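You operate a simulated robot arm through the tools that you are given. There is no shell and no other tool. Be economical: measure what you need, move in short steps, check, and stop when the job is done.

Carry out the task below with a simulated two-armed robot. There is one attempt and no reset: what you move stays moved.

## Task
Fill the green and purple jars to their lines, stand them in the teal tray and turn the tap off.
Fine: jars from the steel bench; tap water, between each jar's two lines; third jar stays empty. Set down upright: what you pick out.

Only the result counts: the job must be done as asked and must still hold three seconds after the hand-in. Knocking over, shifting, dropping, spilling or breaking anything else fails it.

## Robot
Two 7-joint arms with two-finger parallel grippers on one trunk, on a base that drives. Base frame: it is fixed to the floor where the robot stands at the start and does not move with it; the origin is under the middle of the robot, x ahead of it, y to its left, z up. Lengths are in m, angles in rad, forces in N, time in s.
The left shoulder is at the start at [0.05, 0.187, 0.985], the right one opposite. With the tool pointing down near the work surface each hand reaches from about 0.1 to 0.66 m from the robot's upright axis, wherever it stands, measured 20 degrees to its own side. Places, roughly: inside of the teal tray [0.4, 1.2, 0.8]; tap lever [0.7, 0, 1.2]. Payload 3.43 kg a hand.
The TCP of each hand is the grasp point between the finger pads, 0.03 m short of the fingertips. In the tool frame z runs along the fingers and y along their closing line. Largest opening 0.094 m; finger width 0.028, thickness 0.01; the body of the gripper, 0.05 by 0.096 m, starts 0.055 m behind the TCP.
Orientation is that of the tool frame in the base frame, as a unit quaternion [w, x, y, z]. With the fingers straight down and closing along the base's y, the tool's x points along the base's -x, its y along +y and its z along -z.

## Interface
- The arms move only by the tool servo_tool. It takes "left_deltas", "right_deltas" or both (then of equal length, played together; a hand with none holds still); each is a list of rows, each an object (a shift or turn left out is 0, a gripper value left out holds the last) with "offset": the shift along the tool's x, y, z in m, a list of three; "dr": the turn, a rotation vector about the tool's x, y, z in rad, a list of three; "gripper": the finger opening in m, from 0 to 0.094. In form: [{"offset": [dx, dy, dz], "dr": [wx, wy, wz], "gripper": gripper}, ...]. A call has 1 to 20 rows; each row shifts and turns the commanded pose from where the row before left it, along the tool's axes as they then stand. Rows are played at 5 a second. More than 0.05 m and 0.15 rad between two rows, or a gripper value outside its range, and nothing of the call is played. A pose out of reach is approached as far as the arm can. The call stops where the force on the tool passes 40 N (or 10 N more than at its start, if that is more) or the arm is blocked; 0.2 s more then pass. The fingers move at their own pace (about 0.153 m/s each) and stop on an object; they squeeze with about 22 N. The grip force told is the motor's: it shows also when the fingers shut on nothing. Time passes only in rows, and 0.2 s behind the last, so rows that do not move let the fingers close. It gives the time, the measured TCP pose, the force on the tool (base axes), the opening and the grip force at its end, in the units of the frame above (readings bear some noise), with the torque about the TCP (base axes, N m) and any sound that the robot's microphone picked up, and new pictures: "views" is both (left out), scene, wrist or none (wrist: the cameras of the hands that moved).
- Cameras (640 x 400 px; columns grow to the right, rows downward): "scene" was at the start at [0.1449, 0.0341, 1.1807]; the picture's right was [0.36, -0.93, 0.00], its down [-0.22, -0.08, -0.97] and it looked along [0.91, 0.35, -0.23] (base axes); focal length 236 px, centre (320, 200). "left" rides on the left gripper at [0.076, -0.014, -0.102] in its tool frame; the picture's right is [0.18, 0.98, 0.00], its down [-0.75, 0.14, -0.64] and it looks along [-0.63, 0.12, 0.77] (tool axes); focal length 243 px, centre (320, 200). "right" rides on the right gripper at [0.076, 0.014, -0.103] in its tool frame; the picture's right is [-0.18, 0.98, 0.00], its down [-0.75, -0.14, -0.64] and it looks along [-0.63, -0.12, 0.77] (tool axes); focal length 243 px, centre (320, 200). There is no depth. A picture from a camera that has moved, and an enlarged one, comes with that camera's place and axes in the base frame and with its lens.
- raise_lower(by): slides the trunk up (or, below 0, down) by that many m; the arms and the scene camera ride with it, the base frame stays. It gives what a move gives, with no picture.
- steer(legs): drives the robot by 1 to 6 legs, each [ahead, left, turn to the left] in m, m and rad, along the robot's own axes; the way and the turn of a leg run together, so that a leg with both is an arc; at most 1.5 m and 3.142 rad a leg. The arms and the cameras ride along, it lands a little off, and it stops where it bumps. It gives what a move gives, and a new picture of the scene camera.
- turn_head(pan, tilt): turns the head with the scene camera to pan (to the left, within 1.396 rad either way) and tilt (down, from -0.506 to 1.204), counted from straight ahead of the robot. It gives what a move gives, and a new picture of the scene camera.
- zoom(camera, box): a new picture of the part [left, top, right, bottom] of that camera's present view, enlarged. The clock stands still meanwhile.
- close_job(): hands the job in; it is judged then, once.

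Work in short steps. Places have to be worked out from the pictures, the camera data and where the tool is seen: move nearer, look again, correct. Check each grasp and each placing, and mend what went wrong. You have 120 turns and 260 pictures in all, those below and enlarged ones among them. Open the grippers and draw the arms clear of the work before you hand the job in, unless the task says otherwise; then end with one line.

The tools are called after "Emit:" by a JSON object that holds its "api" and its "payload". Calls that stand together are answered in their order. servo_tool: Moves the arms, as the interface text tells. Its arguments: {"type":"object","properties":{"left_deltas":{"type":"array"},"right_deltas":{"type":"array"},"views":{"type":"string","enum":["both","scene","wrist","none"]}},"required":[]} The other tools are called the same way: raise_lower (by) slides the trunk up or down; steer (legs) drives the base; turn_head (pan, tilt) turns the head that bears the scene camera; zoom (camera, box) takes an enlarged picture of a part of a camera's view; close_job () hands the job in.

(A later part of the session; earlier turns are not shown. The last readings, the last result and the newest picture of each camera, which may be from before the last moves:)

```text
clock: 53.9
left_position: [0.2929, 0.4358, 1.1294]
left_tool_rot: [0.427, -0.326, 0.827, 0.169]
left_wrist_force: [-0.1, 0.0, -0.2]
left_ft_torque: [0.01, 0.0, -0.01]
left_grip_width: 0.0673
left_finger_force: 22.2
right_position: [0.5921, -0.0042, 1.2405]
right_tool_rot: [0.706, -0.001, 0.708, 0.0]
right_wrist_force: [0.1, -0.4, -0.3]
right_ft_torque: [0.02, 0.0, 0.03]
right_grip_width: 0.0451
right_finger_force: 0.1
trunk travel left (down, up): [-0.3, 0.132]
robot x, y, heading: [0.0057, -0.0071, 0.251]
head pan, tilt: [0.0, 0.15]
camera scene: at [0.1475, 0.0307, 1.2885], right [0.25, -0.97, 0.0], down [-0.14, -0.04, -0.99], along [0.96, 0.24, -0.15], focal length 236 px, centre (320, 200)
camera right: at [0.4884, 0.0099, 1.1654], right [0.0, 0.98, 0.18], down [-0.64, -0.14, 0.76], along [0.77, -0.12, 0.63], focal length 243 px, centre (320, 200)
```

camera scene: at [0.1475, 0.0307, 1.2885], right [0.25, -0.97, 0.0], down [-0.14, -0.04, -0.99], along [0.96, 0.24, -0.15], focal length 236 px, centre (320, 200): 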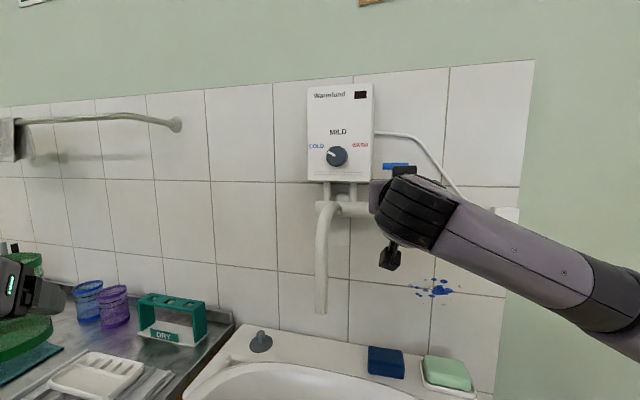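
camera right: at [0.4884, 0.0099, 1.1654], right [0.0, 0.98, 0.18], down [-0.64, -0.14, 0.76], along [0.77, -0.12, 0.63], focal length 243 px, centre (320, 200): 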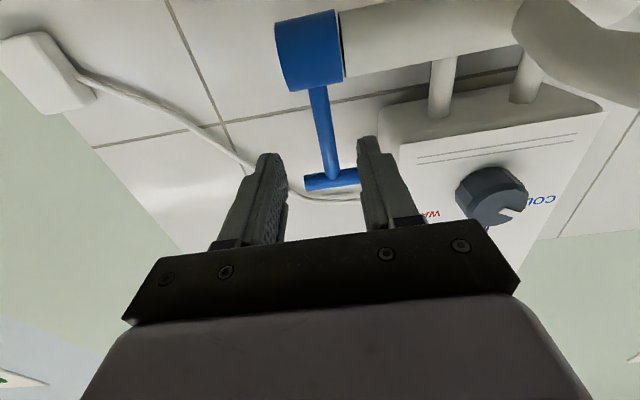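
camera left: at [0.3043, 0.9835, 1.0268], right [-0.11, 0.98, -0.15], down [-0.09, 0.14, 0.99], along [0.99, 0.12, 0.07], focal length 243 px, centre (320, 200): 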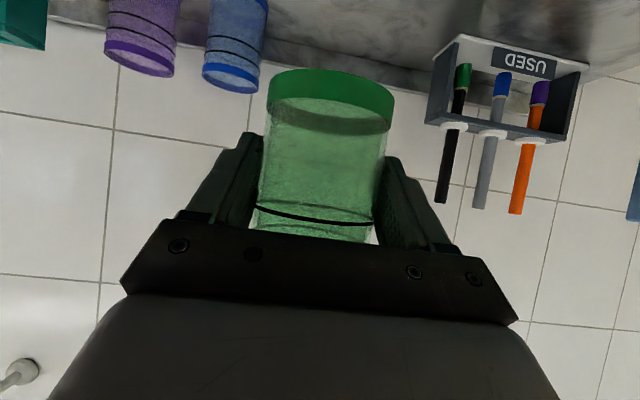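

Lever is centred between the fingers. Before touching it, bring the jar: unyaw the left hand and move it to ≈[0.36,0.118,0.955] short of the spout.

Emit:
{"api": "servo_tool", "payload": {"left_deltas": [{"dr": [0.102, 0, 0.072]}, {"dr": [0.102, 0, 0.072]}, {"dr": [0.102, 0, 0.072]}, {"dr": [0.102, 0, 0.072]}, {"dr": [0.102, 0, 0.072]}, {"dr": [0.102, 0, 0.072]}, {"offset": [0.0129, -0.0398, 0.0194]}, {"offset": [0.0129, -0.0398, 0.0194]}, {"offset": [0.0129, -0.0398, 0.0194]}, {"offset": [0.0129, -0.0398, 0.0194]}, {"offset": [0.0129, -0.0398, 0.0194]}, {"offset": [0.0129, -0.0398, 0.0194]}, {"offset": [0.0129, -0.0398, 0.0194]}, {"offset": [0.0129, -0.0398, 0.0194]}, {}]}}

```text
clock: 57.1
left_position: [0.3701, 0.1766, 0.985]
left_tool_rot: [0.459, -0.001, 0.889, 0.0]
left_wrist_force: [0.6, -0.2, -1.2]
left_ft_torque: [0.0, 0.04, -0.03]
left_grip_width: 0.0676
left_finger_force: 21.7
left hand out of reach, approached as far as the arm can: row 9, 10, 13, 14
right_position: [0.5907, -0.0027, 1.2413]
right_tool_rot: [0.705, -0.001, 0.709, 0.0]
right_wrist_force: [-0.1, -0.7, 0.6]
right_ft_torque: [-0.03, 0.01, 0.01]
right_grip_width: 0.0448
right_finger_force: 0.0
trunk travel left (down, up): [-0.3, 0.132]
robot x, y, heading: [0.0053, -0.0059, 0.248]
head pan, tilt: [0.0, 0.15]
camera scene: at [0.1476, 0.0308, 1.2885], right [0.25, -0.97, 0.0], down [-0.14, -0.04, -0.99], along [0.96, 0.24, -0.15], focal length 236 px, centre (320, 200)
camera left: at [0.244, 0.1628, 0.9835], right [-0.11, 0.98, -0.15], down [-0.09, 0.14, 0.99], along [0.99, 0.12, 0.07], focal length 243 px, centre (320, 200)
```

scene: 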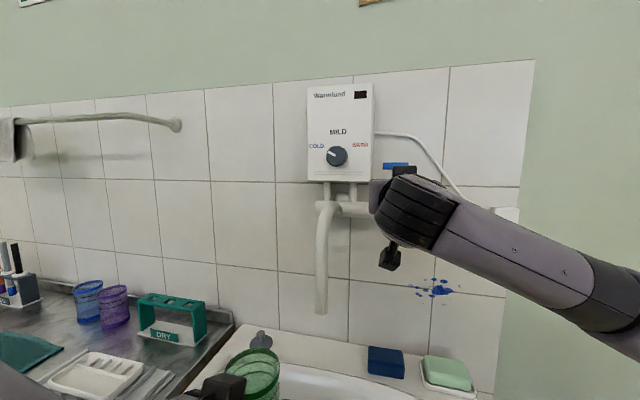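
left: 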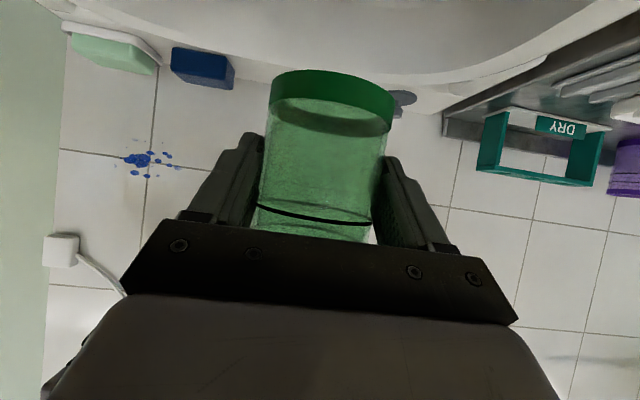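

Moving the jar under the spout: lower and forward, then look down with the head.

Emit:
{"api": "servo_tool", "payload": {"left_deltas": [{"offset": [-0.003, -0.015, 0.0346]}, {"offset": [-0.003, -0.015, 0.0346]}, {"offset": [-0.0202, -0.0145, 0.0286]}, {"offset": [-0.0202, -0.0145, 0.0286]}, {}], "views": "none"}}

Emit:
{"api": "turn_head", "payload": {"pan": 0.0, "tilt": 0.55}}

Emit:
{"api": "zoom", "payload": {"camera": "left", "box": [0, 0, 640, 400]}}

```text
clock: 58.3
left_position: [0.4682, 0.206, 0.985]
left_tool_rot: [0.459, 0.0, 0.889, -0.002]
left_wrist_force: [-0.6, -0.1, -0.7]
left_ft_torque: [0.01, 0.01, -0.01]
left_grip_width: 0.0674
left_finger_force: 22.2
left hand out of reach, approached as far as the arm can: row 1, 2, 3, 4
right_position: [0.5909, -0.003, 1.2413]
right_tool_rot: [0.707, -0.001, 0.708, 0.001]
right_wrist_force: [-0.6, 0.1, -0.1]
right_ft_torque: [0.0, -0.02, -0.01]
right_grip_width: 0.045
right_finger_force: 0.0
trunk travel left (down, up): [-0.3, 0.132]
robot x, y, heading: [-0.001, -0.0083, 0.253]
head pan, tilt: [0.0, 0.15]
```

```text
clock: 59.1
left_position: [0.468, 0.2071, 0.9854]
left_tool_rot: [0.458, 0.0, 0.889, -0.001]
left_wrist_force: [-0.6, -0.4, 0.1]
left_ft_torque: [-0.03, 0.0, 0.01]
left_grip_width: 0.0672
left_finger_force: 22.0
right_position: [0.5917, -0.0034, 1.2407]
right_tool_rot: [0.706, 0.001, 0.708, -0.001]
right_wrist_force: [0.1, 0.3, 0.5]
right_ft_torque: [0.02, 0.0, 0.0]
right_grip_width: 0.0449
right_finger_force: 0.1
trunk travel left (down, up): [-0.3, 0.132]
robot x, y, heading: [0.0002, -0.007, 0.249]
head pan, tilt: [0.0, 0.55]
camera scene: at [0.1448, 0.03, 1.2516], right [0.25, -0.97, 0.0], down [-0.51, -0.13, -0.85], along [0.83, 0.21, -0.52], focal length 236 px, centre (320, 200)
```

scene: 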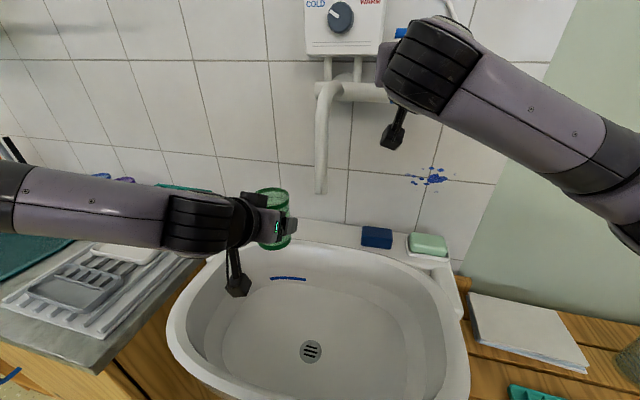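

```text
1.00 times, centred on (320, 200) of left (not enlarged: the box is as wide or as high as the picture)
camera zoom: at [0.3418, 0.1927, 0.9831], right [-0.11, 0.98, -0.15], down [-0.09, 0.14, 0.99], along [0.99, 0.12, 0.07], focal length 243 px, centre (320, 200)
```

zoom: 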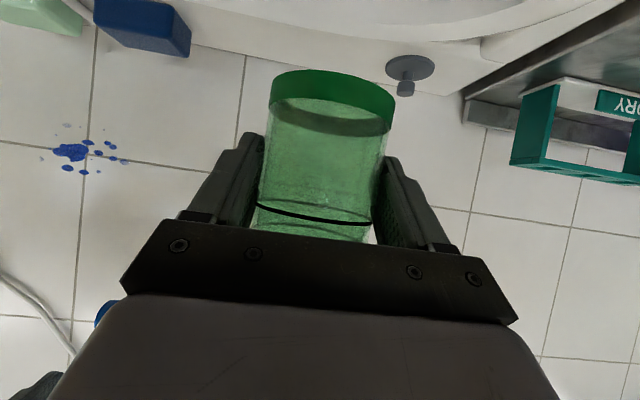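

The left hand can't get further right with yaw 0; turning its tool inward (yaw −0.5) should free it.

Emit:
{"api": "servo_tool", "payload": {"left_deltas": [{"dr": [0.102, 0, 0.072], "offset": [0.01, 0, -0.01]}, {"dr": [0.102, 0, 0.072], "offset": [0.01, 0, -0.01]}, {"dr": [0.102, 0, 0.072], "offset": [0.01, 0, -0.0]}, {"dr": [0.102, 0, 0.072]}, {}], "views": "scene"}}

```text
clock: 60.3
left_position: [0.4346, 0.2119, 0.9707]
left_tool_rot: [0.444, 0.22, 0.861, -0.114]
left_wrist_force: [0.3, 0.8, 0.3]
left_ft_torque: [0.01, 0.0, -0.03]
left_grip_width: 0.0672
left_finger_force: 22.5
right_position: [0.5902, -0.0032, 1.2404]
right_tool_rot: [0.706, 0.0, 0.709, 0.0]
right_wrist_force: [0.8, -0.4, 0.6]
right_ft_torque: [0.01, -0.01, -0.01]
right_grip_width: 0.0448
right_finger_force: 0.0
trunk travel left (down, up): [-0.3, 0.132]
robot x, y, heading: [0.0048, -0.0039, 0.249]
head pan, tilt: [0.0, 0.55]
camera scene: at [0.1448, 0.03, 1.2515], right [0.25, -0.97, 0.0], down [-0.51, -0.13, -0.85], along [0.83, 0.21, -0.52], focal length 236 px, centre (320, 200)
```

scene: 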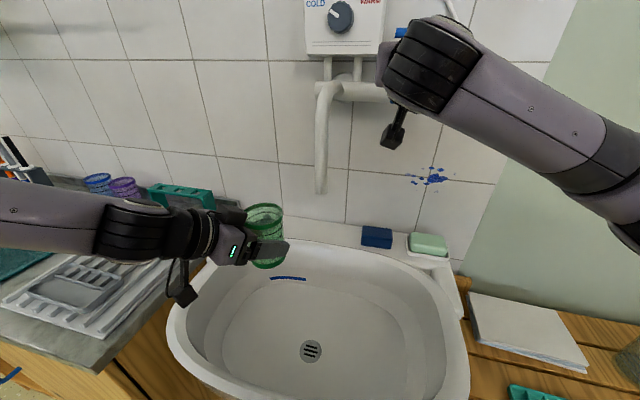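

Reachable now. Moving the jar to under the spout tip [0.50,0.118], TCP z≈0.955.

Emit:
{"api": "servo_tool", "payload": {"left_deltas": [{"offset": [-0.0155, -0.017, 0.0311]}, {"offset": [-0.0155, -0.017, 0.0311]}, {"offset": [-0.0155, -0.017, 0.0311]}, {}]}}

Emit:
{"api": "zoom", "payload": {"camera": "scene", "box": [240, 140, 400, 260]}}

```text
clock: 61.3
left_position: [0.4749, 0.1541, 0.9688]
left_tool_rot: [0.446, 0.218, 0.861, -0.114]
left_wrist_force: [0.4, -0.1, 0.1]
left_ft_torque: [0.01, 0.03, 0.0]
left_grip_width: 0.067
left_finger_force: 22.2
left hand out of reach, approached as far as the arm can: row 2, 3
right_position: [0.5909, -0.0035, 1.2411]
right_tool_rot: [0.706, 0.0, 0.708, 0.0]
right_wrist_force: [-0.3, -0.6, -0.8]
right_ft_torque: [0.01, 0.01, 0.0]
right_grip_width: 0.0452
right_finger_force: 0.1
trunk travel left (down, up): [-0.3, 0.132]
robot x, y, heading: [0.0007, -0.007, 0.25]
head pan, tilt: [0.0, 0.55]
camera scene: at [0.1447, 0.0299, 1.2516], right [0.25, -0.97, 0.0], down [-0.51, -0.13, -0.85], along [0.83, 0.21, -0.52], focal length 236 px, centre (320, 200)
camera left: at [0.3564, 0.2024, 0.9674], right [0.38, 0.91, -0.15], down [-0.01, 0.17, 0.99], along [0.93, -0.37, 0.07], focal length 243 px, centre (320, 200)
```

scene: 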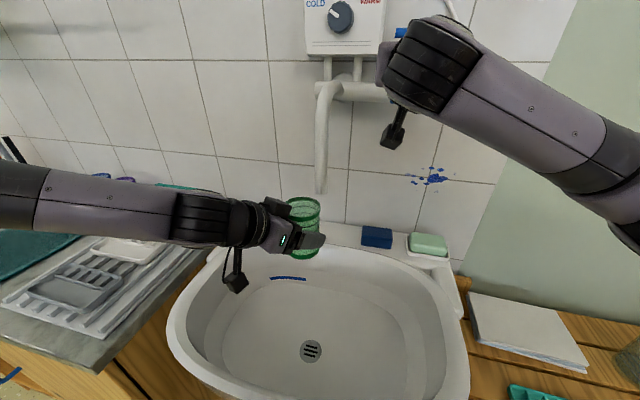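
left: 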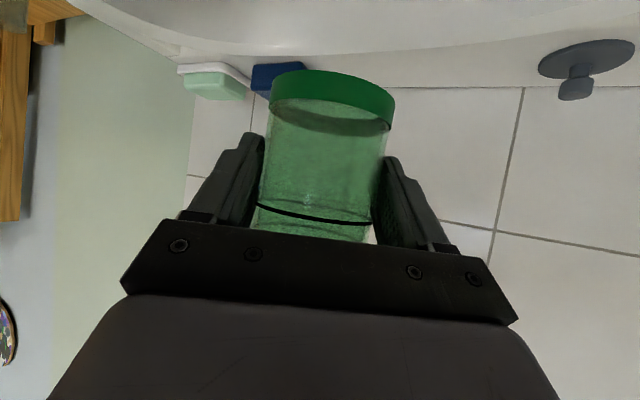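

```text
3.33 times, centred on (320, 200) of scene
camera zoom: at [0.1447, 0.0299, 1.2516], right [0.25, -0.97, 0.0], down [-0.51, -0.13, -0.85], along [0.83, 0.21, -0.52], focal length 786 px, centre (320, 200)
```

zoom: 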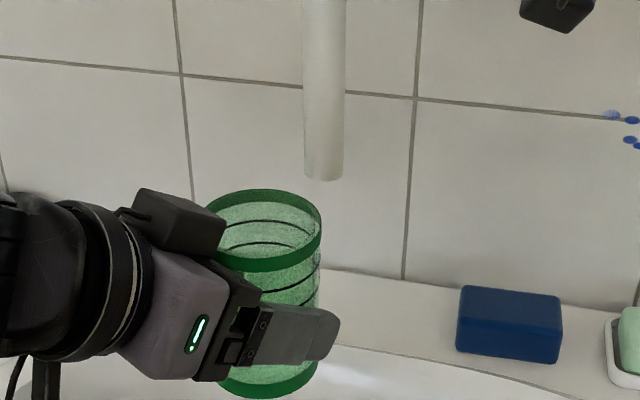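

The arm posture limits it, so I'll shift the robot right by ~0.08 m instead, after drawing both hands back slightly.

Emit:
{"api": "servo_tool", "payload": {"left_deltas": [{"offset": [0.0193, 0.0104, -0.0142]}, {"offset": [0.0193, 0.0104, -0.0142]}, {}], "right_deltas": [{"offset": [0, 0, -0.03]}, {"offset": [0, 0, -0.03]}, {}], "views": "none"}}

Emit:
{"api": "steer", "payload": {"legs": [[0.015, -0.08, 0]]}}

```text
clock: 62.1
left_position: [0.444, 0.1945, 0.956]
left_tool_rot: [0.445, 0.219, 0.861, -0.114]
left_wrist_force: [0.0, -0.1, -1.4]
left_ft_torque: [0.01, 0.0, 0.01]
left_grip_width: 0.0669
left_finger_force: 21.9
right_position: [0.5304, -0.0031, 1.2418]
right_tool_rot: [0.706, 0.0, 0.708, -0.001]
right_wrist_force: [-0.1, -0.6, 0.1]
right_ft_torque: [-0.02, 0.03, 0.01]
right_grip_width: 0.0451
right_finger_force: 0.2
trunk travel left (down, up): [-0.3, 0.132]
robot x, y, heading: [0.0, -0.0061, 0.246]
head pan, tilt: [0.0, 0.55]
```

```text
clock: 63.4
left_position: [0.4661, 0.1457, 0.9558]
left_tool_rot: [0.445, 0.215, 0.862, -0.111]
left_wrist_force: [0.5, 0.7, 0.1]
left_ft_torque: [-0.04, 0.0, 0.0]
left_grip_width: 0.0671
left_finger_force: 21.7
right_position: [0.5542, -0.0516, 1.2405]
right_tool_rot: [0.705, 0.0, 0.709, 0.0]
right_wrist_force: [0.0, 0.2, 0.1]
right_ft_torque: [0.0, 0.0, -0.02]
right_grip_width: 0.0452
right_finger_force: 0.0
trunk travel left (down, up): [-0.3, 0.132]
robot x, y, heading: [0.0251, -0.0584, 0.253]
head pan, tilt: [0.0, 0.55]
stopped in leg 1: the robot was blocked; the commanded pose is now the measured one
camera scene: at [0.1673, -0.02, 1.2515], right [0.25, -0.97, 0.0], down [-0.51, -0.13, -0.85], along [0.83, 0.21, -0.52], focal length 236 px, centre (320, 200)
```

scene: 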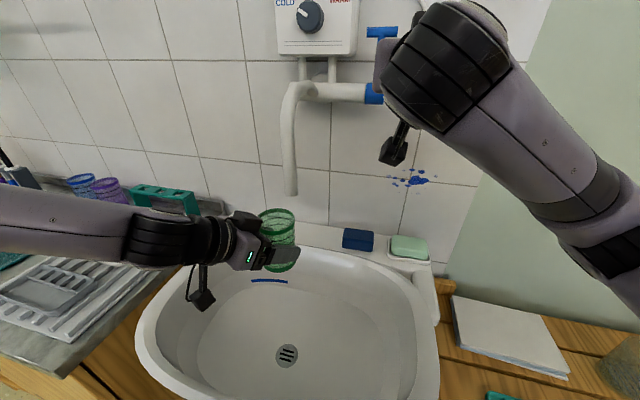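

Blocked by the table, but it moved 0.05, enough. Moving the jar under the tip (Δ≈[0.034,-0.028,0]).

Emit:
{"api": "servo_tool", "payload": {"left_deltas": [{"offset": [-0.0125, -0.0042, 0.0177]}, {"offset": [-0.0125, -0.0042, 0.0177]}, {}], "right_deltas": [{"offset": [0, 0.0245, 0]}, {"offset": [0, 0.0245, 0]}, {}], "views": "wrist"}}

Emit:
{"api": "zoom", "payload": {"camera": "scene", "box": [210, 140, 370, 280]}}

```text
clock: 64.2
left_position: [0.5004, 0.1166, 0.9576]
left_tool_rot: [0.445, 0.216, 0.862, -0.112]
left_wrist_force: [-0.1, -0.7, 0.2]
left_ft_torque: [0.03, 0.01, -0.02]
left_grip_width: 0.0671
left_finger_force: 22.3
right_position: [0.552, -0.002, 1.243]
right_tool_rot: [0.705, -0.001, 0.709, 0.0]
right_wrist_force: [0.6, 0.0, 0.6]
right_ft_torque: [0.0, -0.01, -0.01]
right_grip_width: 0.0448
right_finger_force: 0.1
trunk travel left (down, up): [-0.3, 0.132]
robot x, y, heading: [0.0239, -0.0584, 0.252]
head pan, tilt: [0.0, 0.55]
camera right: at [0.4495, 0.0098, 1.1665], right [0.0, 0.98, 0.18], down [-0.64, -0.14, 0.76], along [0.77, -0.12, 0.63], focal length 243 px, centre (320, 200)
camera left: at [0.3827, 0.1643, 0.9539], right [0.37, 0.92, -0.15], down [-0.01, 0.17, 0.99], along [0.93, -0.36, 0.07], focal length 243 px, centre (320, 200)
```

right: 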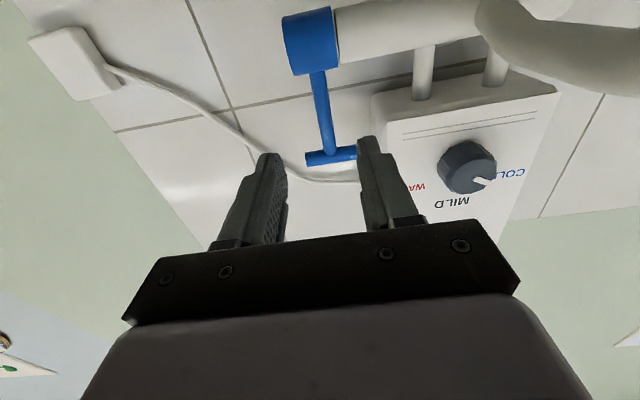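
left: 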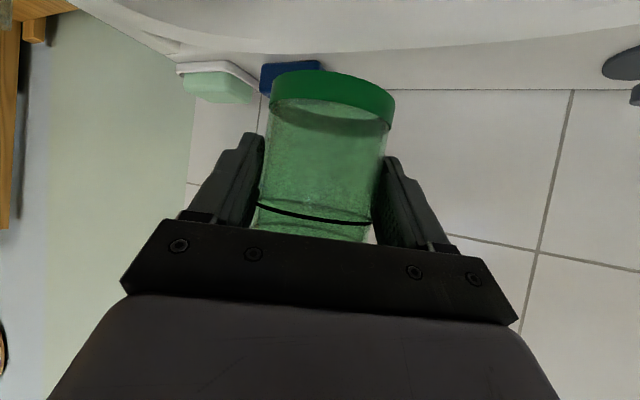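

```text
2.86 times, centred on (290, 210) of scene
camera zoom: at [0.1672, -0.0202, 1.2516], right [0.25, -0.97, 0.0], down [-0.51, -0.13, -0.85], along [0.83, 0.21, -0.52], focal length 674 px, centre (406, 171)
```

zoom: 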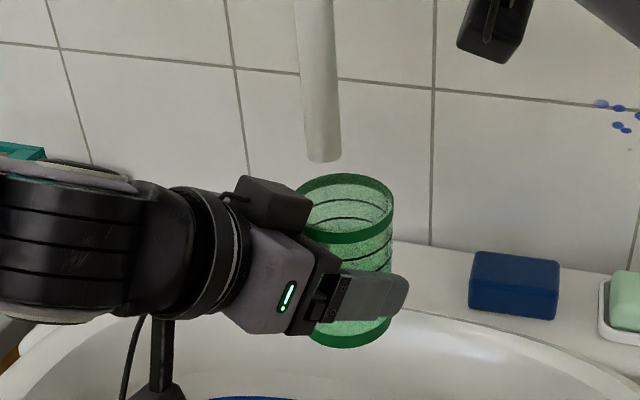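

The jar centre is ≈0.012 m to −y of the tip; I'll shift it +0.011 in y, and advance the right hand to the stem and grip it.

Emit:
{"api": "servo_tool", "payload": {"left_deltas": [{"offset": [0.003, 0.0097, -0.0043]}, {}, {}, {}, {}, {}], "right_deltas": [{"offset": [0, 0, 0.036]}, {"offset": [0, 0, 0.036]}, {"offset": [0, 0, 0.034]}, {}, {"gripper": 0.02}, {}], "views": "wrist"}}

Emit:
{"api": "zoom", "payload": {"camera": "scene", "box": [210, 0, 440, 280]}}

```text
clock: 65.6
left_position: [0.5007, 0.1283, 0.9556]
left_tool_rot: [0.445, 0.217, 0.861, -0.113]
left_wrist_force: [-0.5, 0.9, 0.4]
left_ft_torque: [0.01, 0.03, 0.0]
left_grip_width: 0.0667
left_finger_force: 21.9
right_position: [0.6596, -0.0026, 1.2398]
right_tool_rot: [0.706, -0.002, 0.709, 0.001]
right_wrist_force: [1.2, 3.3, 0.2]
right_ft_torque: [0.05, -0.04, -0.01]
right_grip_width: 0.0215
right_finger_force: 1.1
trunk travel left (down, up): [-0.3, 0.132]
robot x, y, heading: [0.0244, -0.0566, 0.25]
head pan, tilt: [0.0, 0.55]
camera right: at [0.556, 0.0113, 1.1647], right [0.0, 0.98, 0.18], down [-0.64, -0.14, 0.76], along [0.77, -0.11, 0.63], focal length 243 px, centre (320, 200)
camera left: at [0.3826, 0.1757, 0.9531], right [0.37, 0.92, -0.15], down [-0.01, 0.17, 0.99], along [0.93, -0.36, 0.07], focal length 243 px, centre (320, 200)
```

right: 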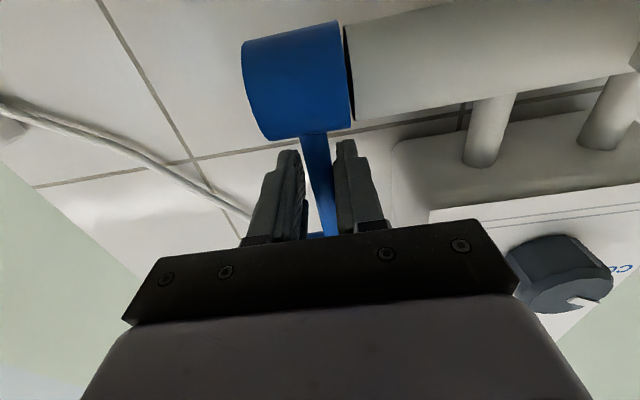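
left: 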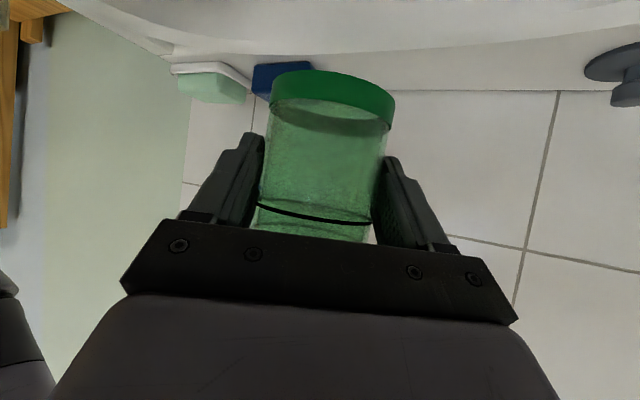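

```text
1.43 times, centred on (325, 140) of scene
camera zoom: at [0.1673, -0.0195, 1.2515], right [0.25, -0.97, 0.0], down [-0.51, -0.13, -0.85], along [0.83, 0.21, -0.52], focal length 337 px, centre (313, 286)
```

zoom: 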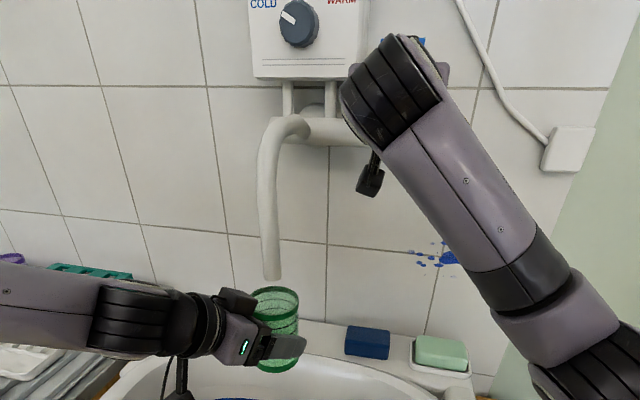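

The stem is between the fingers. Closing on it with a small y correction and no turn yet.

Emit:
{"api": "servo_tool", "payload": {"right_deltas": [{"offset": [0, 0.002, 0], "gripper": 0.005}, {}, {}], "views": "none"}}

```text
clock: 66.4
left_position: [0.5006, 0.1284, 0.9549]
left_tool_rot: [0.445, 0.217, 0.861, -0.114]
left_wrist_force: [0.5, -0.3, -0.5]
left_ft_torque: [-0.02, -0.02, 0.0]
left_grip_width: 0.0668
left_finger_force: 21.6
right_position: [0.659, 0.0002, 1.24]
right_tool_rot: [0.705, -0.002, 0.709, 0.001]
right_wrist_force: [-1.6, 2.4, -1.5]
right_ft_torque: [0.06, 0.1, -0.02]
right_grip_width: 0.0171
right_finger_force: 45.2
trunk travel left (down, up): [-0.3, 0.132]
robot x, y, heading: [0.0229, -0.058, 0.257]
head pan, tilt: [0.0, 0.55]
```

Gripped (stem ≈0.017 m). Pulling the lever toward the robot by about 15° and watching the spout.

Emit:
{"api": "servo_tool", "payload": {"right_deltas": [{"offset": [0.0004, 0, -0.0065]}, {"offset": [0.0013, 0, -0.0062]}], "views": "scene"}}

Emit:
{"api": "zoom", "payload": {"camera": "scene", "box": [240, 150, 340, 280]}}

```text
clock: 67.0
left_position: [0.5012, 0.128, 0.9566]
left_tool_rot: [0.445, 0.216, 0.862, -0.112]
left_wrist_force: [0.3, -0.1, -1.2]
left_ft_torque: [-0.04, 0.01, 0.0]
left_grip_width: 0.0669
left_finger_force: 21.8
right_position: [0.6473, 0.0015, 1.238]
right_tool_rot: [0.705, -0.001, 0.71, 0.001]
right_wrist_force: [-0.3, 2.8, -0.2]
right_ft_torque: [0.04, 0.01, -0.01]
right_grip_width: 0.0123
right_finger_force: 45.4
trunk travel left (down, up): [-0.3, 0.132]
robot x, y, heading: [0.026, -0.0596, 0.255]
head pan, tilt: [0.0, 0.55]
camera scene: at [0.167, -0.0197, 1.2514], right [0.25, -0.97, 0.0], down [-0.51, -0.13, -0.85], along [0.83, 0.21, -0.52], focal length 236 px, centre (320, 200)
```

scene: 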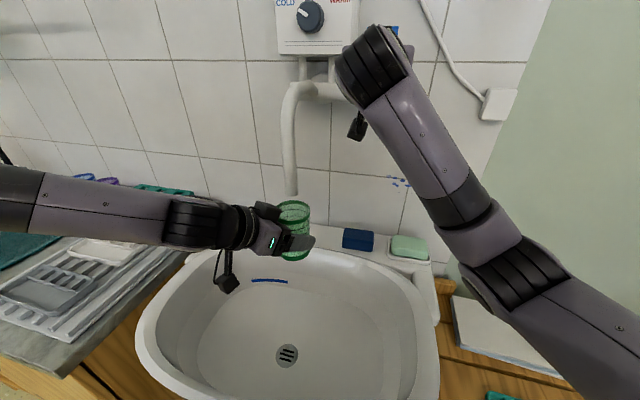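

```text
3.08 times, centred on (290, 215) of scene
camera zoom: at [0.167, -0.0197, 1.2514], right [0.25, -0.97, 0.0], down [-0.51, -0.13, -0.85], along [0.83, 0.21, -0.52], focal length 726 px, centre (412, 154)
```

zoom: 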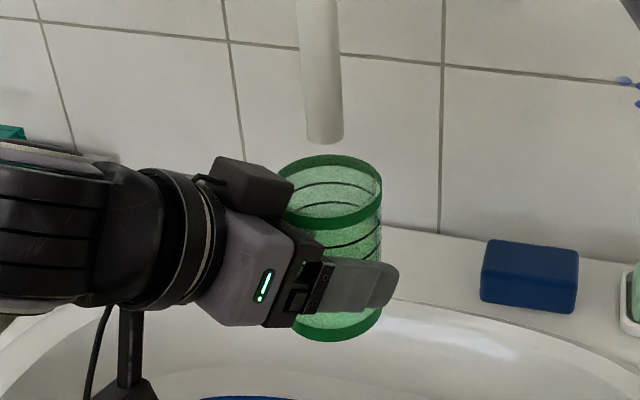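

No flow yet. Check with the right wrist camera whether the lever moved.

Emit:
{"api": "zoom", "payload": {"camera": "right", "box": [120, 0, 520, 250]}}

```text
1.60 times, centred on (320, 125) of right
camera zoom: at [0.5428, 0.0133, 1.1627], right [0.0, 0.98, 0.18], down [-0.64, -0.14, 0.76], along [0.77, -0.11, 0.63], focal length 388 px, centre (320, 320)
```

zoom: 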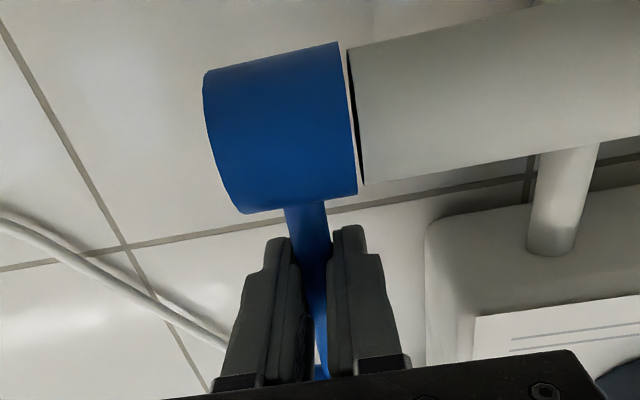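

Continuing the pull to about 35°.

Emit:
{"api": "servo_tool", "payload": {"right_deltas": [{"offset": [0.003, 0, -0.008]}, {"offset": [0.004, 0, -0.0075]}], "views": "both"}}

Emit:
{"api": "zoom", "payload": {"camera": "scene", "box": [240, 150, 340, 280]}}

```text
clock: 67.6
left_position: [0.5001, 0.1275, 0.9543]
left_tool_rot: [0.445, 0.216, 0.862, -0.113]
left_wrist_force: [-0.3, 0.0, -0.8]
left_ft_torque: [-0.01, -0.02, 0.03]
left_grip_width: 0.0672
left_finger_force: 21.8
right_position: [0.6306, 0.0006, 1.2309]
right_tool_rot: [0.705, -0.002, 0.709, 0.001]
right_wrist_force: [4.5, 2.4, 3.7]
right_ft_torque: [-0.01, -0.33, 0.09]
right_grip_width: 0.0125
right_finger_force: 45.3
trunk travel left (down, up): [-0.3, 0.132]
robot x, y, heading: [0.0233, -0.0615, 0.255]
head pan, tilt: [0.0, 0.55]
camera scene: at [0.1676, -0.0195, 1.2513], right [0.25, -0.97, 0.0], down [-0.51, -0.13, -0.85], along [0.82, 0.21, -0.52], focal length 236 px, centre (320, 200)
camera right: at [0.5274, 0.0132, 1.1552], right [0.0, 0.98, 0.18], down [-0.64, -0.14, 0.76], along [0.77, -0.11, 0.63], focal length 243 px, centre (320, 200)
```

scene: 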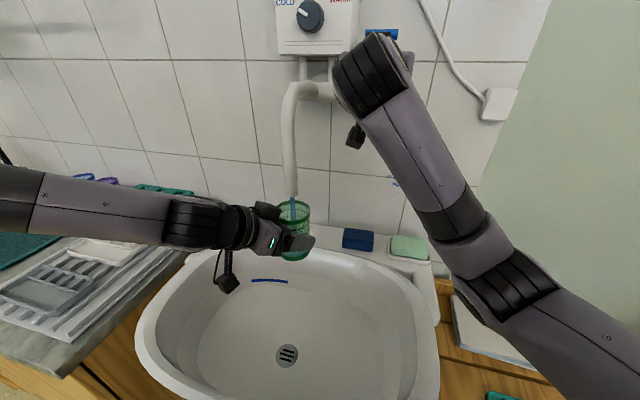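
right: 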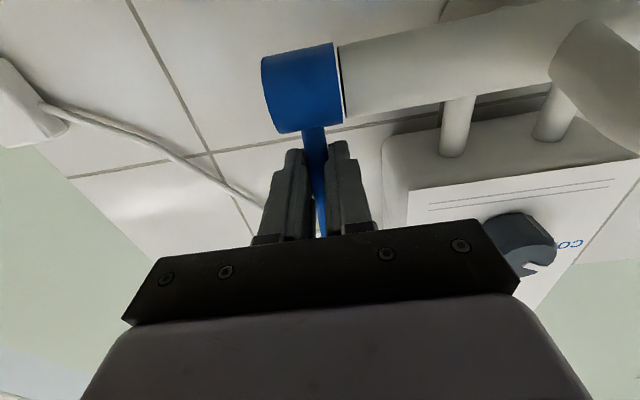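

```text
3.08 times, centred on (290, 215) of scene
camera zoom: at [0.1676, -0.0195, 1.2513], right [0.25, -0.97, 0.0], down [-0.51, -0.13, -0.85], along [0.82, 0.21, -0.52], focal length 726 px, centre (412, 154)
```

zoom: 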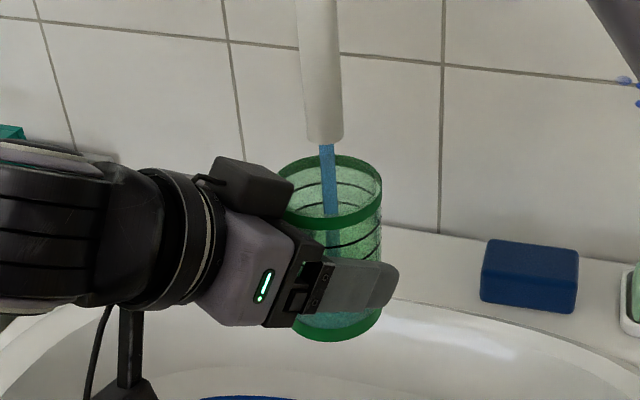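

Water is flowing into the jar. Waiting briefly and checking the level.

Emit:
{"api": "servo_tool", "payload": {"right_deltas": [{}, {}], "views": "none"}}

Emit:
{"api": "zoom", "payload": {"camera": "scene", "box": [265, 185, 325, 265]}}

```text
clock: 68.2
left_position: [0.4999, 0.1275, 0.955]
left_tool_rot: [0.446, 0.216, 0.861, -0.113]
left_wrist_force: [-0.6, 0.5, -1.3]
left_ft_torque: [0.02, 0.06, 0.03]
left_grip_width: 0.0671
left_finger_force: 22.6
right_position: [0.6303, 0.0008, 1.229]
right_tool_rot: [0.705, -0.002, 0.709, 0.001]
right_wrist_force: [-0.3, 3.2, 0.4]
right_ft_torque: [0.0, -0.01, 0.05]
right_grip_width: 0.0124
right_finger_force: 45.2
trunk travel left (down, up): [-0.3, 0.132]
robot x, y, heading: [0.0279, -0.0568, 0.251]
head pan, tilt: [0.0, 0.55]
```

```text
5.00 times, centred on (295, 225) of scene
camera zoom: at [0.1671, -0.0196, 1.2515], right [0.25, -0.97, 0.0], down [-0.51, -0.13, -0.85], along [0.83, 0.21, -0.52], focal length 1179 px, centre (445, 75)
```

zoom: 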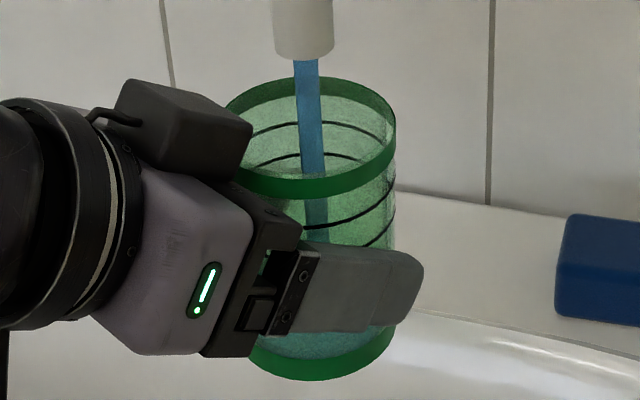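

A little water at the bottom. Waiting about one second more.

Emit:
{"api": "servo_tool", "payload": {"right_deltas": [{}, {}, {}, {}], "views": "none"}}

Emit:
{"api": "zoom", "payload": {"camera": "scene", "box": [265, 185, 325, 265]}}

Emit:
{"api": "zoom", "payload": {"camera": "left", "box": [200, 40, 440, 260]}}

```text
clock: 69.2
left_position: [0.5003, 0.1283, 0.9557]
left_tool_rot: [0.446, 0.216, 0.861, -0.113]
left_wrist_force: [-0.2, -0.9, -1.8]
left_ft_torque: [0.02, 0.04, 0.02]
left_grip_width: 0.0669
left_finger_force: 22.1
right_position: [0.6303, 0.0012, 1.2304]
right_tool_rot: [0.705, -0.002, 0.71, 0.001]
right_wrist_force: [-4.6, 3.1, -4.7]
right_ft_torque: [0.04, 0.36, 0.03]
right_grip_width: 0.0124
right_finger_force: 45.5
trunk travel left (down, up): [-0.3, 0.132]
robot x, y, heading: [0.022, -0.0581, 0.258]
head pan, tilt: [0.0, 0.55]
```

```text
5.00 times, centred on (295, 225) of scene
camera zoom: at [0.1669, -0.0195, 1.2515], right [0.25, -0.97, 0.0], down [-0.51, -0.13, -0.85], along [0.83, 0.21, -0.52], focal length 1179 px, centre (445, 75)
```

zoom: 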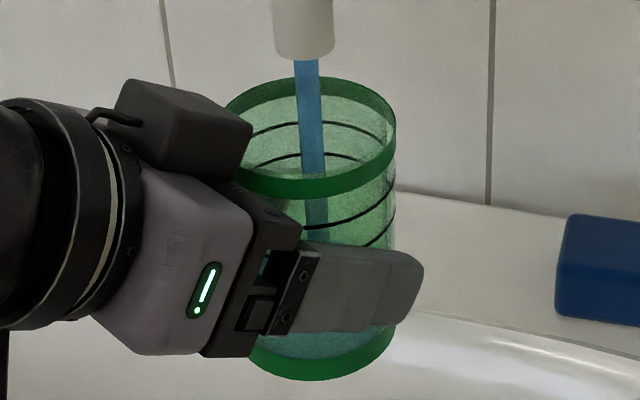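

```text
1.82 times, centred on (320, 150) of left
camera zoom: at [0.3823, 0.1757, 0.9531], right [0.37, 0.92, -0.15], down [-0.01, 0.17, 0.99], along [0.93, -0.36, 0.07], focal length 441 px, centre (320, 291)
```

zoom: 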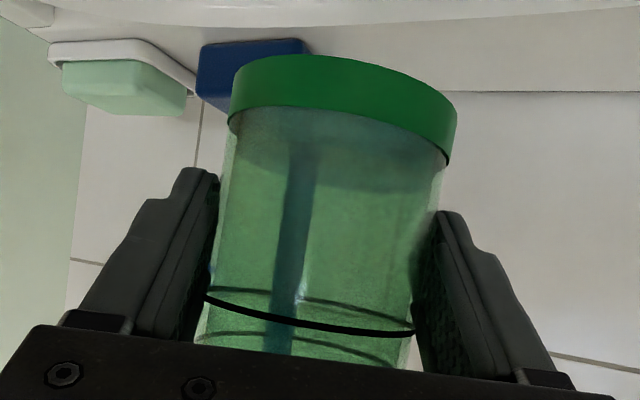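

Flow is slow; the left camera shows the level well. Waiting 2 s more.

Emit:
{"api": "servo_tool", "payload": {"right_deltas": [{}, {}, {}, {}, {}, {}, {}, {}, {}], "views": "none"}}

Emit:
{"api": "zoom", "payload": {"camera": "left", "box": [200, 40, 440, 260]}}

```text
clock: 71.2
left_position: [0.5002, 0.1283, 0.9561]
left_tool_rot: [0.445, 0.217, 0.861, -0.113]
left_wrist_force: [-0.4, -0.5, -1.6]
left_ft_torque: [0.02, 0.01, 0.01]
left_grip_width: 0.0667
left_finger_force: 22.5
right_position: [0.6314, -0.0004, 1.2308]
right_tool_rot: [0.704, -0.002, 0.71, 0.001]
right_wrist_force: [-10.3, 3.0, -12.8]
right_ft_torque: [0.0, 0.8, 0.09]
right_grip_width: 0.0127
right_finger_force: 45.2
trunk travel left (down, up): [-0.3, 0.132]
robot x, y, heading: [0.0218, -0.0574, 0.256]
head pan, tilt: [0.0, 0.55]
```

```text
1.82 times, centred on (320, 150) of left
camera zoom: at [0.3824, 0.1757, 0.953], right [0.37, 0.92, -0.15], down [-0.01, 0.17, 0.99], along [0.93, -0.36, 0.07], focal length 441 px, centre (320, 291)
```

zoom: 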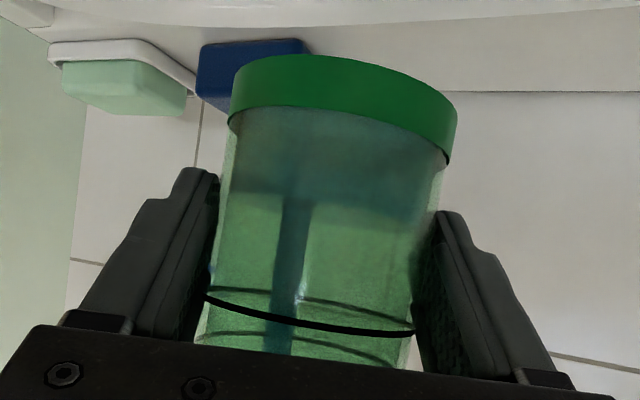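

Level rose roughly 0.01 m/s and is about 4 s below the lower line. Waiting 3 s.

Emit:
{"api": "servo_tool", "payload": {"right_deltas": [{}, {}, {}, {}, {}, {}, {}, {}, {}, {}, {}, {}, {}, {}], "views": "none"}}

Emit:
{"api": "zoom", "payload": {"camera": "left", "box": [200, 40, 440, 260]}}

Emit:
{"api": "zoom", "payload": {"camera": "scene", "box": [265, 185, 325, 265]}}

```text
clock: 74.2
left_position: [0.4995, 0.1279, 0.9559]
left_tool_rot: [0.445, 0.216, 0.862, -0.113]
left_wrist_force: [0.5, 0.1, -1.9]
left_ft_torque: [-0.01, 0.04, 0.0]
left_grip_width: 0.0669
left_finger_force: 22.3
right_position: [0.6306, 0.0, 1.2316]
right_tool_rot: [0.705, -0.002, 0.71, 0.001]
right_wrist_force: [-11.3, 3.5, -14.4]
right_ft_torque: [0.01, 0.86, 0.08]
right_grip_width: 0.0126
right_finger_force: 45.1
trunk travel left (down, up): [-0.3, 0.132]
robot x, y, heading: [0.0245, -0.0572, 0.253]
head pan, tilt: [0.0, 0.55]
```

```text
1.82 times, centred on (320, 150) of left
camera zoom: at [0.3825, 0.1757, 0.953], right [0.37, 0.92, -0.15], down [-0.01, 0.17, 0.99], along [0.93, -0.36, 0.07], focal length 441 px, centre (320, 291)
```

zoom: 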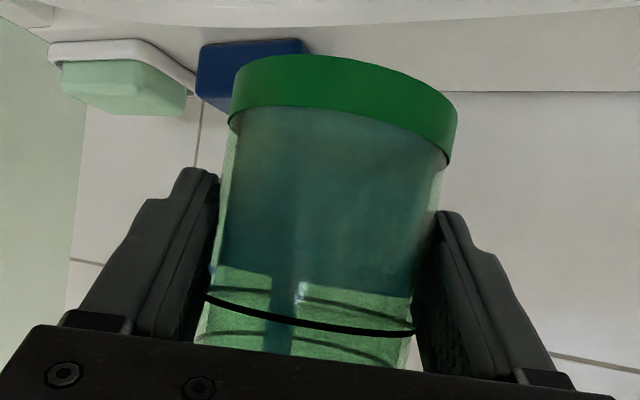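

```text
5.00 times, centred on (295, 225) of scene
camera zoom: at [0.1672, -0.0194, 1.2515], right [0.25, -0.97, 0.0], down [-0.51, -0.13, -0.85], along [0.83, 0.21, -0.52], focal length 1179 px, centre (445, 75)
```

zoom: 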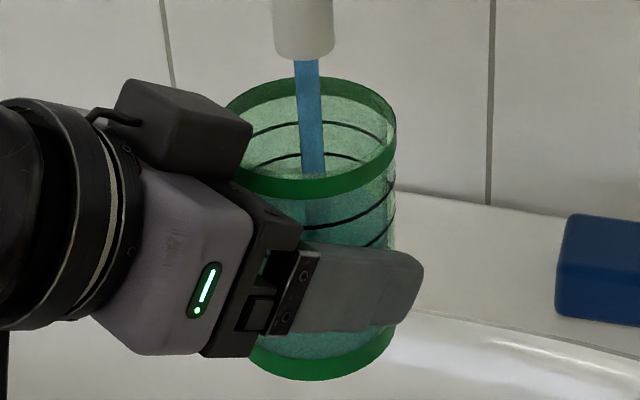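

About 30 px to the lower line at ~25 px/s. Waiting 1.2 s and checking.

Emit:
{"api": "servo_tool", "payload": {"right_deltas": [{}, {}, {}, {}, {}], "views": "none"}}

Emit:
{"api": "zoom", "payload": {"camera": "left", "box": [200, 40, 440, 260]}}

```text
clock: 75.4
left_position: [0.5009, 0.127, 0.9551]
left_tool_rot: [0.445, 0.217, 0.861, -0.113]
left_wrist_force: [0.9, 1.1, -2.5]
left_ft_torque: [-0.01, 0.04, -0.01]
left_grip_width: 0.0667
left_finger_force: 22.4
right_position: [0.632, 0.0004, 1.2308]
right_tool_rot: [0.705, -0.002, 0.709, 0.001]
right_wrist_force: [-11.3, 3.0, -13.8]
right_ft_torque: [0.02, 0.82, 0.04]
right_grip_width: 0.0125
right_finger_force: 45.0
trunk travel left (down, up): [-0.3, 0.132]
robot x, y, heading: [0.0244, -0.0584, 0.249]
head pan, tilt: [0.0, 0.55]
```

```text
1.82 times, centred on (320, 150) of left
camera zoom: at [0.3825, 0.1757, 0.9529], right [0.37, 0.92, -0.15], down [-0.01, 0.17, 0.99], along [0.93, -0.36, 0.07], focal length 441 px, centre (320, 291)
```

zoom: 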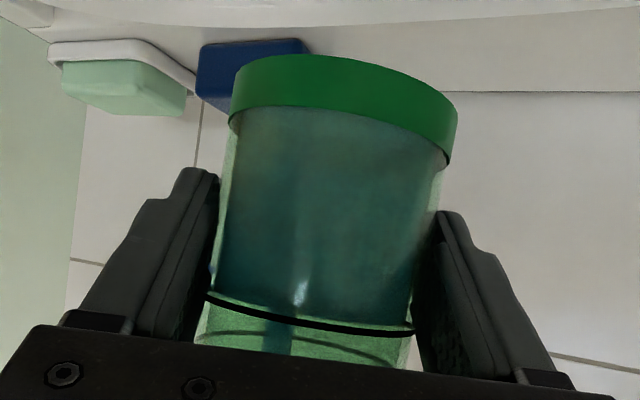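

Level is at the lower line. One row of waiting, then closing the lever back along the arc.

Emit:
{"api": "servo_tool", "payload": {"right_deltas": [{}, {"offset": [-0.004, 0, 0.0075]}, {"offset": [-0.003, 0, 0.008]}, {"offset": [-0.0013, 0, 0.0062]}, {"offset": [-0.0004, 0, 0.0065]}, {"offset": [0, 0, 0.001]}], "views": "wrist"}}

Emit:
{"api": "zoom", "payload": {"camera": "left", "box": [200, 40, 440, 260]}}

Emit:
{"api": "zoom", "payload": {"camera": "scene", "box": [265, 185, 325, 265]}}

```text
clock: 76.7
left_position: [0.4982, 0.1269, 0.9571]
left_tool_rot: [0.446, 0.217, 0.861, -0.113]
left_wrist_force: [0.3, 0.6, -1.5]
left_ft_torque: [0.04, 0.03, 0.0]
left_grip_width: 0.0669
left_finger_force: 22.1
right_position: [0.6538, 0.0008, 1.2428]
right_tool_rot: [0.706, -0.001, 0.708, 0.001]
right_wrist_force: [-18.3, -5.5, -5.2]
right_ft_torque: [-0.1, -0.19, -0.02]
right_grip_width: 0.0129
right_finger_force: 45.5
trunk travel left (down, up): [-0.3, 0.132]
robot x, y, heading: [0.0219, -0.0593, 0.255]
head pan, tilt: [0.0, 0.55]
stopped in row 6 (right hand): the force on the tool passed its limit at 46 N (the readings are from after the stop); the commanded pose is now the measured one
camera right: at [0.5501, 0.0133, 1.1674], right [0.0, 0.98, 0.18], down [-0.64, -0.14, 0.76], along [0.77, -0.11, 0.63], focal length 243 px, centre (320, 200)
```

right: 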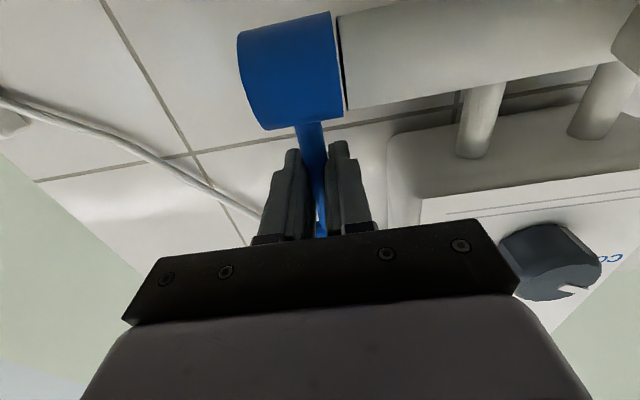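

```text
1.82 times, centred on (320, 150) of left
camera zoom: at [0.3804, 0.1745, 0.954], right [0.37, 0.92, -0.15], down [-0.01, 0.17, 0.99], along [0.93, -0.37, 0.07], focal length 441 px, centre (320, 291)
```

zoom: 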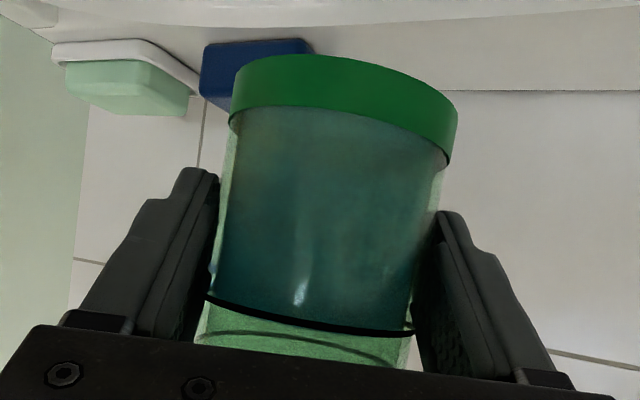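

```text
5.00 times, centred on (295, 225) of scene
camera zoom: at [0.1644, -0.0209, 1.2521], right [0.25, -0.97, 0.0], down [-0.5, -0.13, -0.85], along [0.83, 0.21, -0.52], focal length 1179 px, centre (445, 75)
```

zoom: 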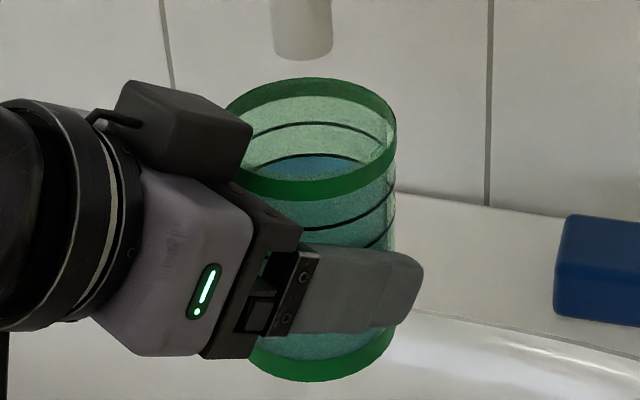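

Flow stopped, but the level sits right on the lower line. I'll reopen, let roughly 1 s more in, first opening and checking.

Emit:
{"api": "servo_tool", "payload": {"right_deltas": [{"offset": [0.002, 0, -0.0075]}, {"offset": [0.004, 0, -0.0075]}, {"offset": [0.0065, 0, -0.0075]}], "views": "none"}}

Emit:
{"api": "zoom", "payload": {"camera": "scene", "box": [265, 185, 325, 265]}}

```text
clock: 77.5
left_position: [0.5012, 0.1271, 0.956]
left_tool_rot: [0.445, 0.216, 0.862, -0.113]
left_wrist_force: [-0.2, 0.9, -2.5]
left_ft_torque: [0.01, 0.03, -0.03]
left_grip_width: 0.0667
left_finger_force: 21.8
right_position: [0.6347, 0.0005, 1.2296]
right_tool_rot: [0.707, -0.002, 0.707, 0.002]
right_wrist_force: [21.3, 4.1, 21.7]
right_ft_torque: [-0.23, -1.33, -0.03]
right_grip_width: 0.0127
right_finger_force: 45.0
trunk travel left (down, up): [-0.3, 0.132]
robot x, y, heading: [0.0244, -0.0599, 0.253]
head pan, tilt: [0.0, 0.55]
```

```text
5.00 times, centred on (295, 225) of scene
camera zoom: at [0.1679, -0.0197, 1.2517], right [0.25, -0.97, 0.0], down [-0.51, -0.13, -0.85], along [0.82, 0.21, -0.52], focal length 1179 px, centre (445, 75)
```

zoom: 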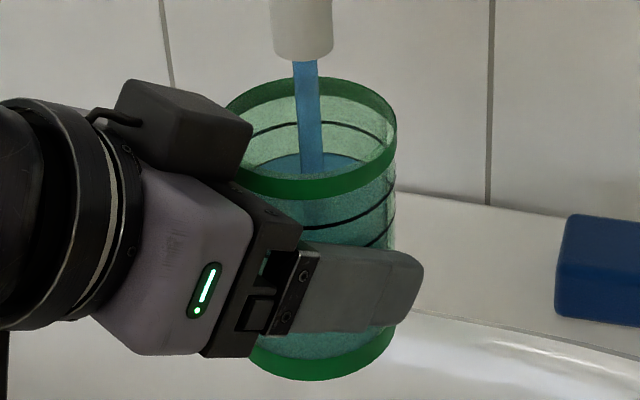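

Flow on, level just over the lower line. Holding 0.4 s and closing.

Emit:
{"api": "servo_tool", "payload": {"right_deltas": [{}, {}, {"offset": [-0.0065, 0, 0.0075]}, {"offset": [-0.004, 0, 0.0075]}, {"offset": [-0.002, 0, 0.0075]}, {}], "views": "none"}}

Emit:
{"api": "zoom", "payload": {"camera": "scene", "box": [265, 185, 325, 265]}}

Emit:
{"api": "zoom", "payload": {"camera": "left", "box": [200, 40, 440, 260]}}

```text
clock: 78.7
left_position: [0.4978, 0.1261, 0.9566]
left_tool_rot: [0.445, 0.217, 0.862, -0.112]
left_wrist_force: [0.2, -1.1, -1.5]
left_ft_torque: [0.0, 0.0, 0.01]
left_grip_width: 0.0667
left_finger_force: 21.7
right_position: [0.6527, 0.0008, 1.2354]
right_tool_rot: [0.7, 0.0, 0.714, 0.0]
right_wrist_force: [-14.7, -5.8, -5.9]
right_ft_torque: [0.15, -0.51, -0.17]
right_grip_width: 0.0127
right_finger_force: 44.9
trunk travel left (down, up): [-0.3, 0.132]
robot x, y, heading: [0.0257, -0.0581, 0.252]
head pan, tilt: [0.0, 0.55]
stopped in row 6 (right hand): the force on the tool passed its limit at 50 N (the readings are from after the stop); the commanded pose is now the measured one
```

```text
5.00 times, centred on (295, 225) of scene
camera zoom: at [0.1646, -0.0211, 1.2519], right [0.25, -0.97, 0.0], down [-0.5, -0.13, -0.85], along [0.83, 0.21, -0.52], focal length 1179 px, centre (445, 75)
```

zoom: 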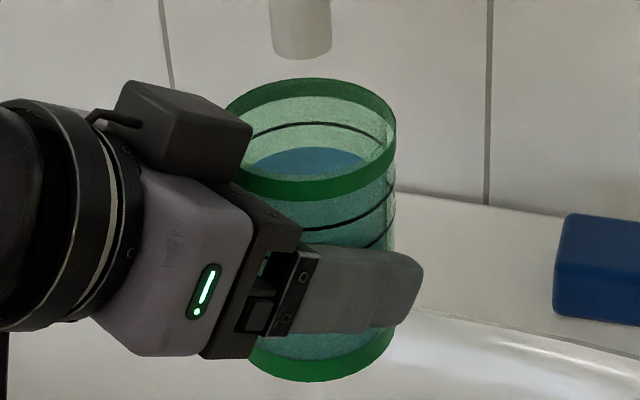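

```text
1.82 times, centred on (320, 150) of left
camera zoom: at [0.3804, 0.1744, 0.9537], right [0.37, 0.92, -0.15], down [-0.01, 0.17, 0.99], along [0.93, -0.37, 0.07], focal length 441 px, centre (320, 291)
```

zoom: 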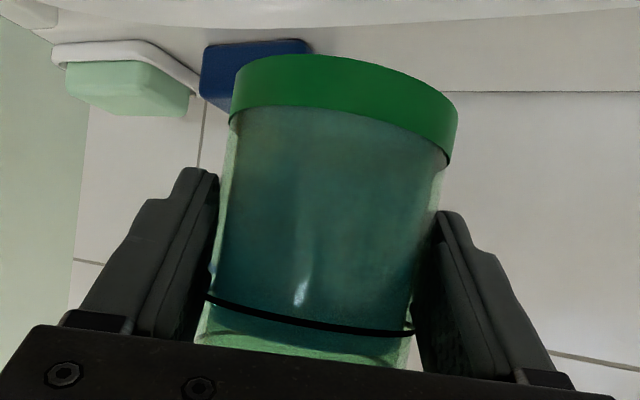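

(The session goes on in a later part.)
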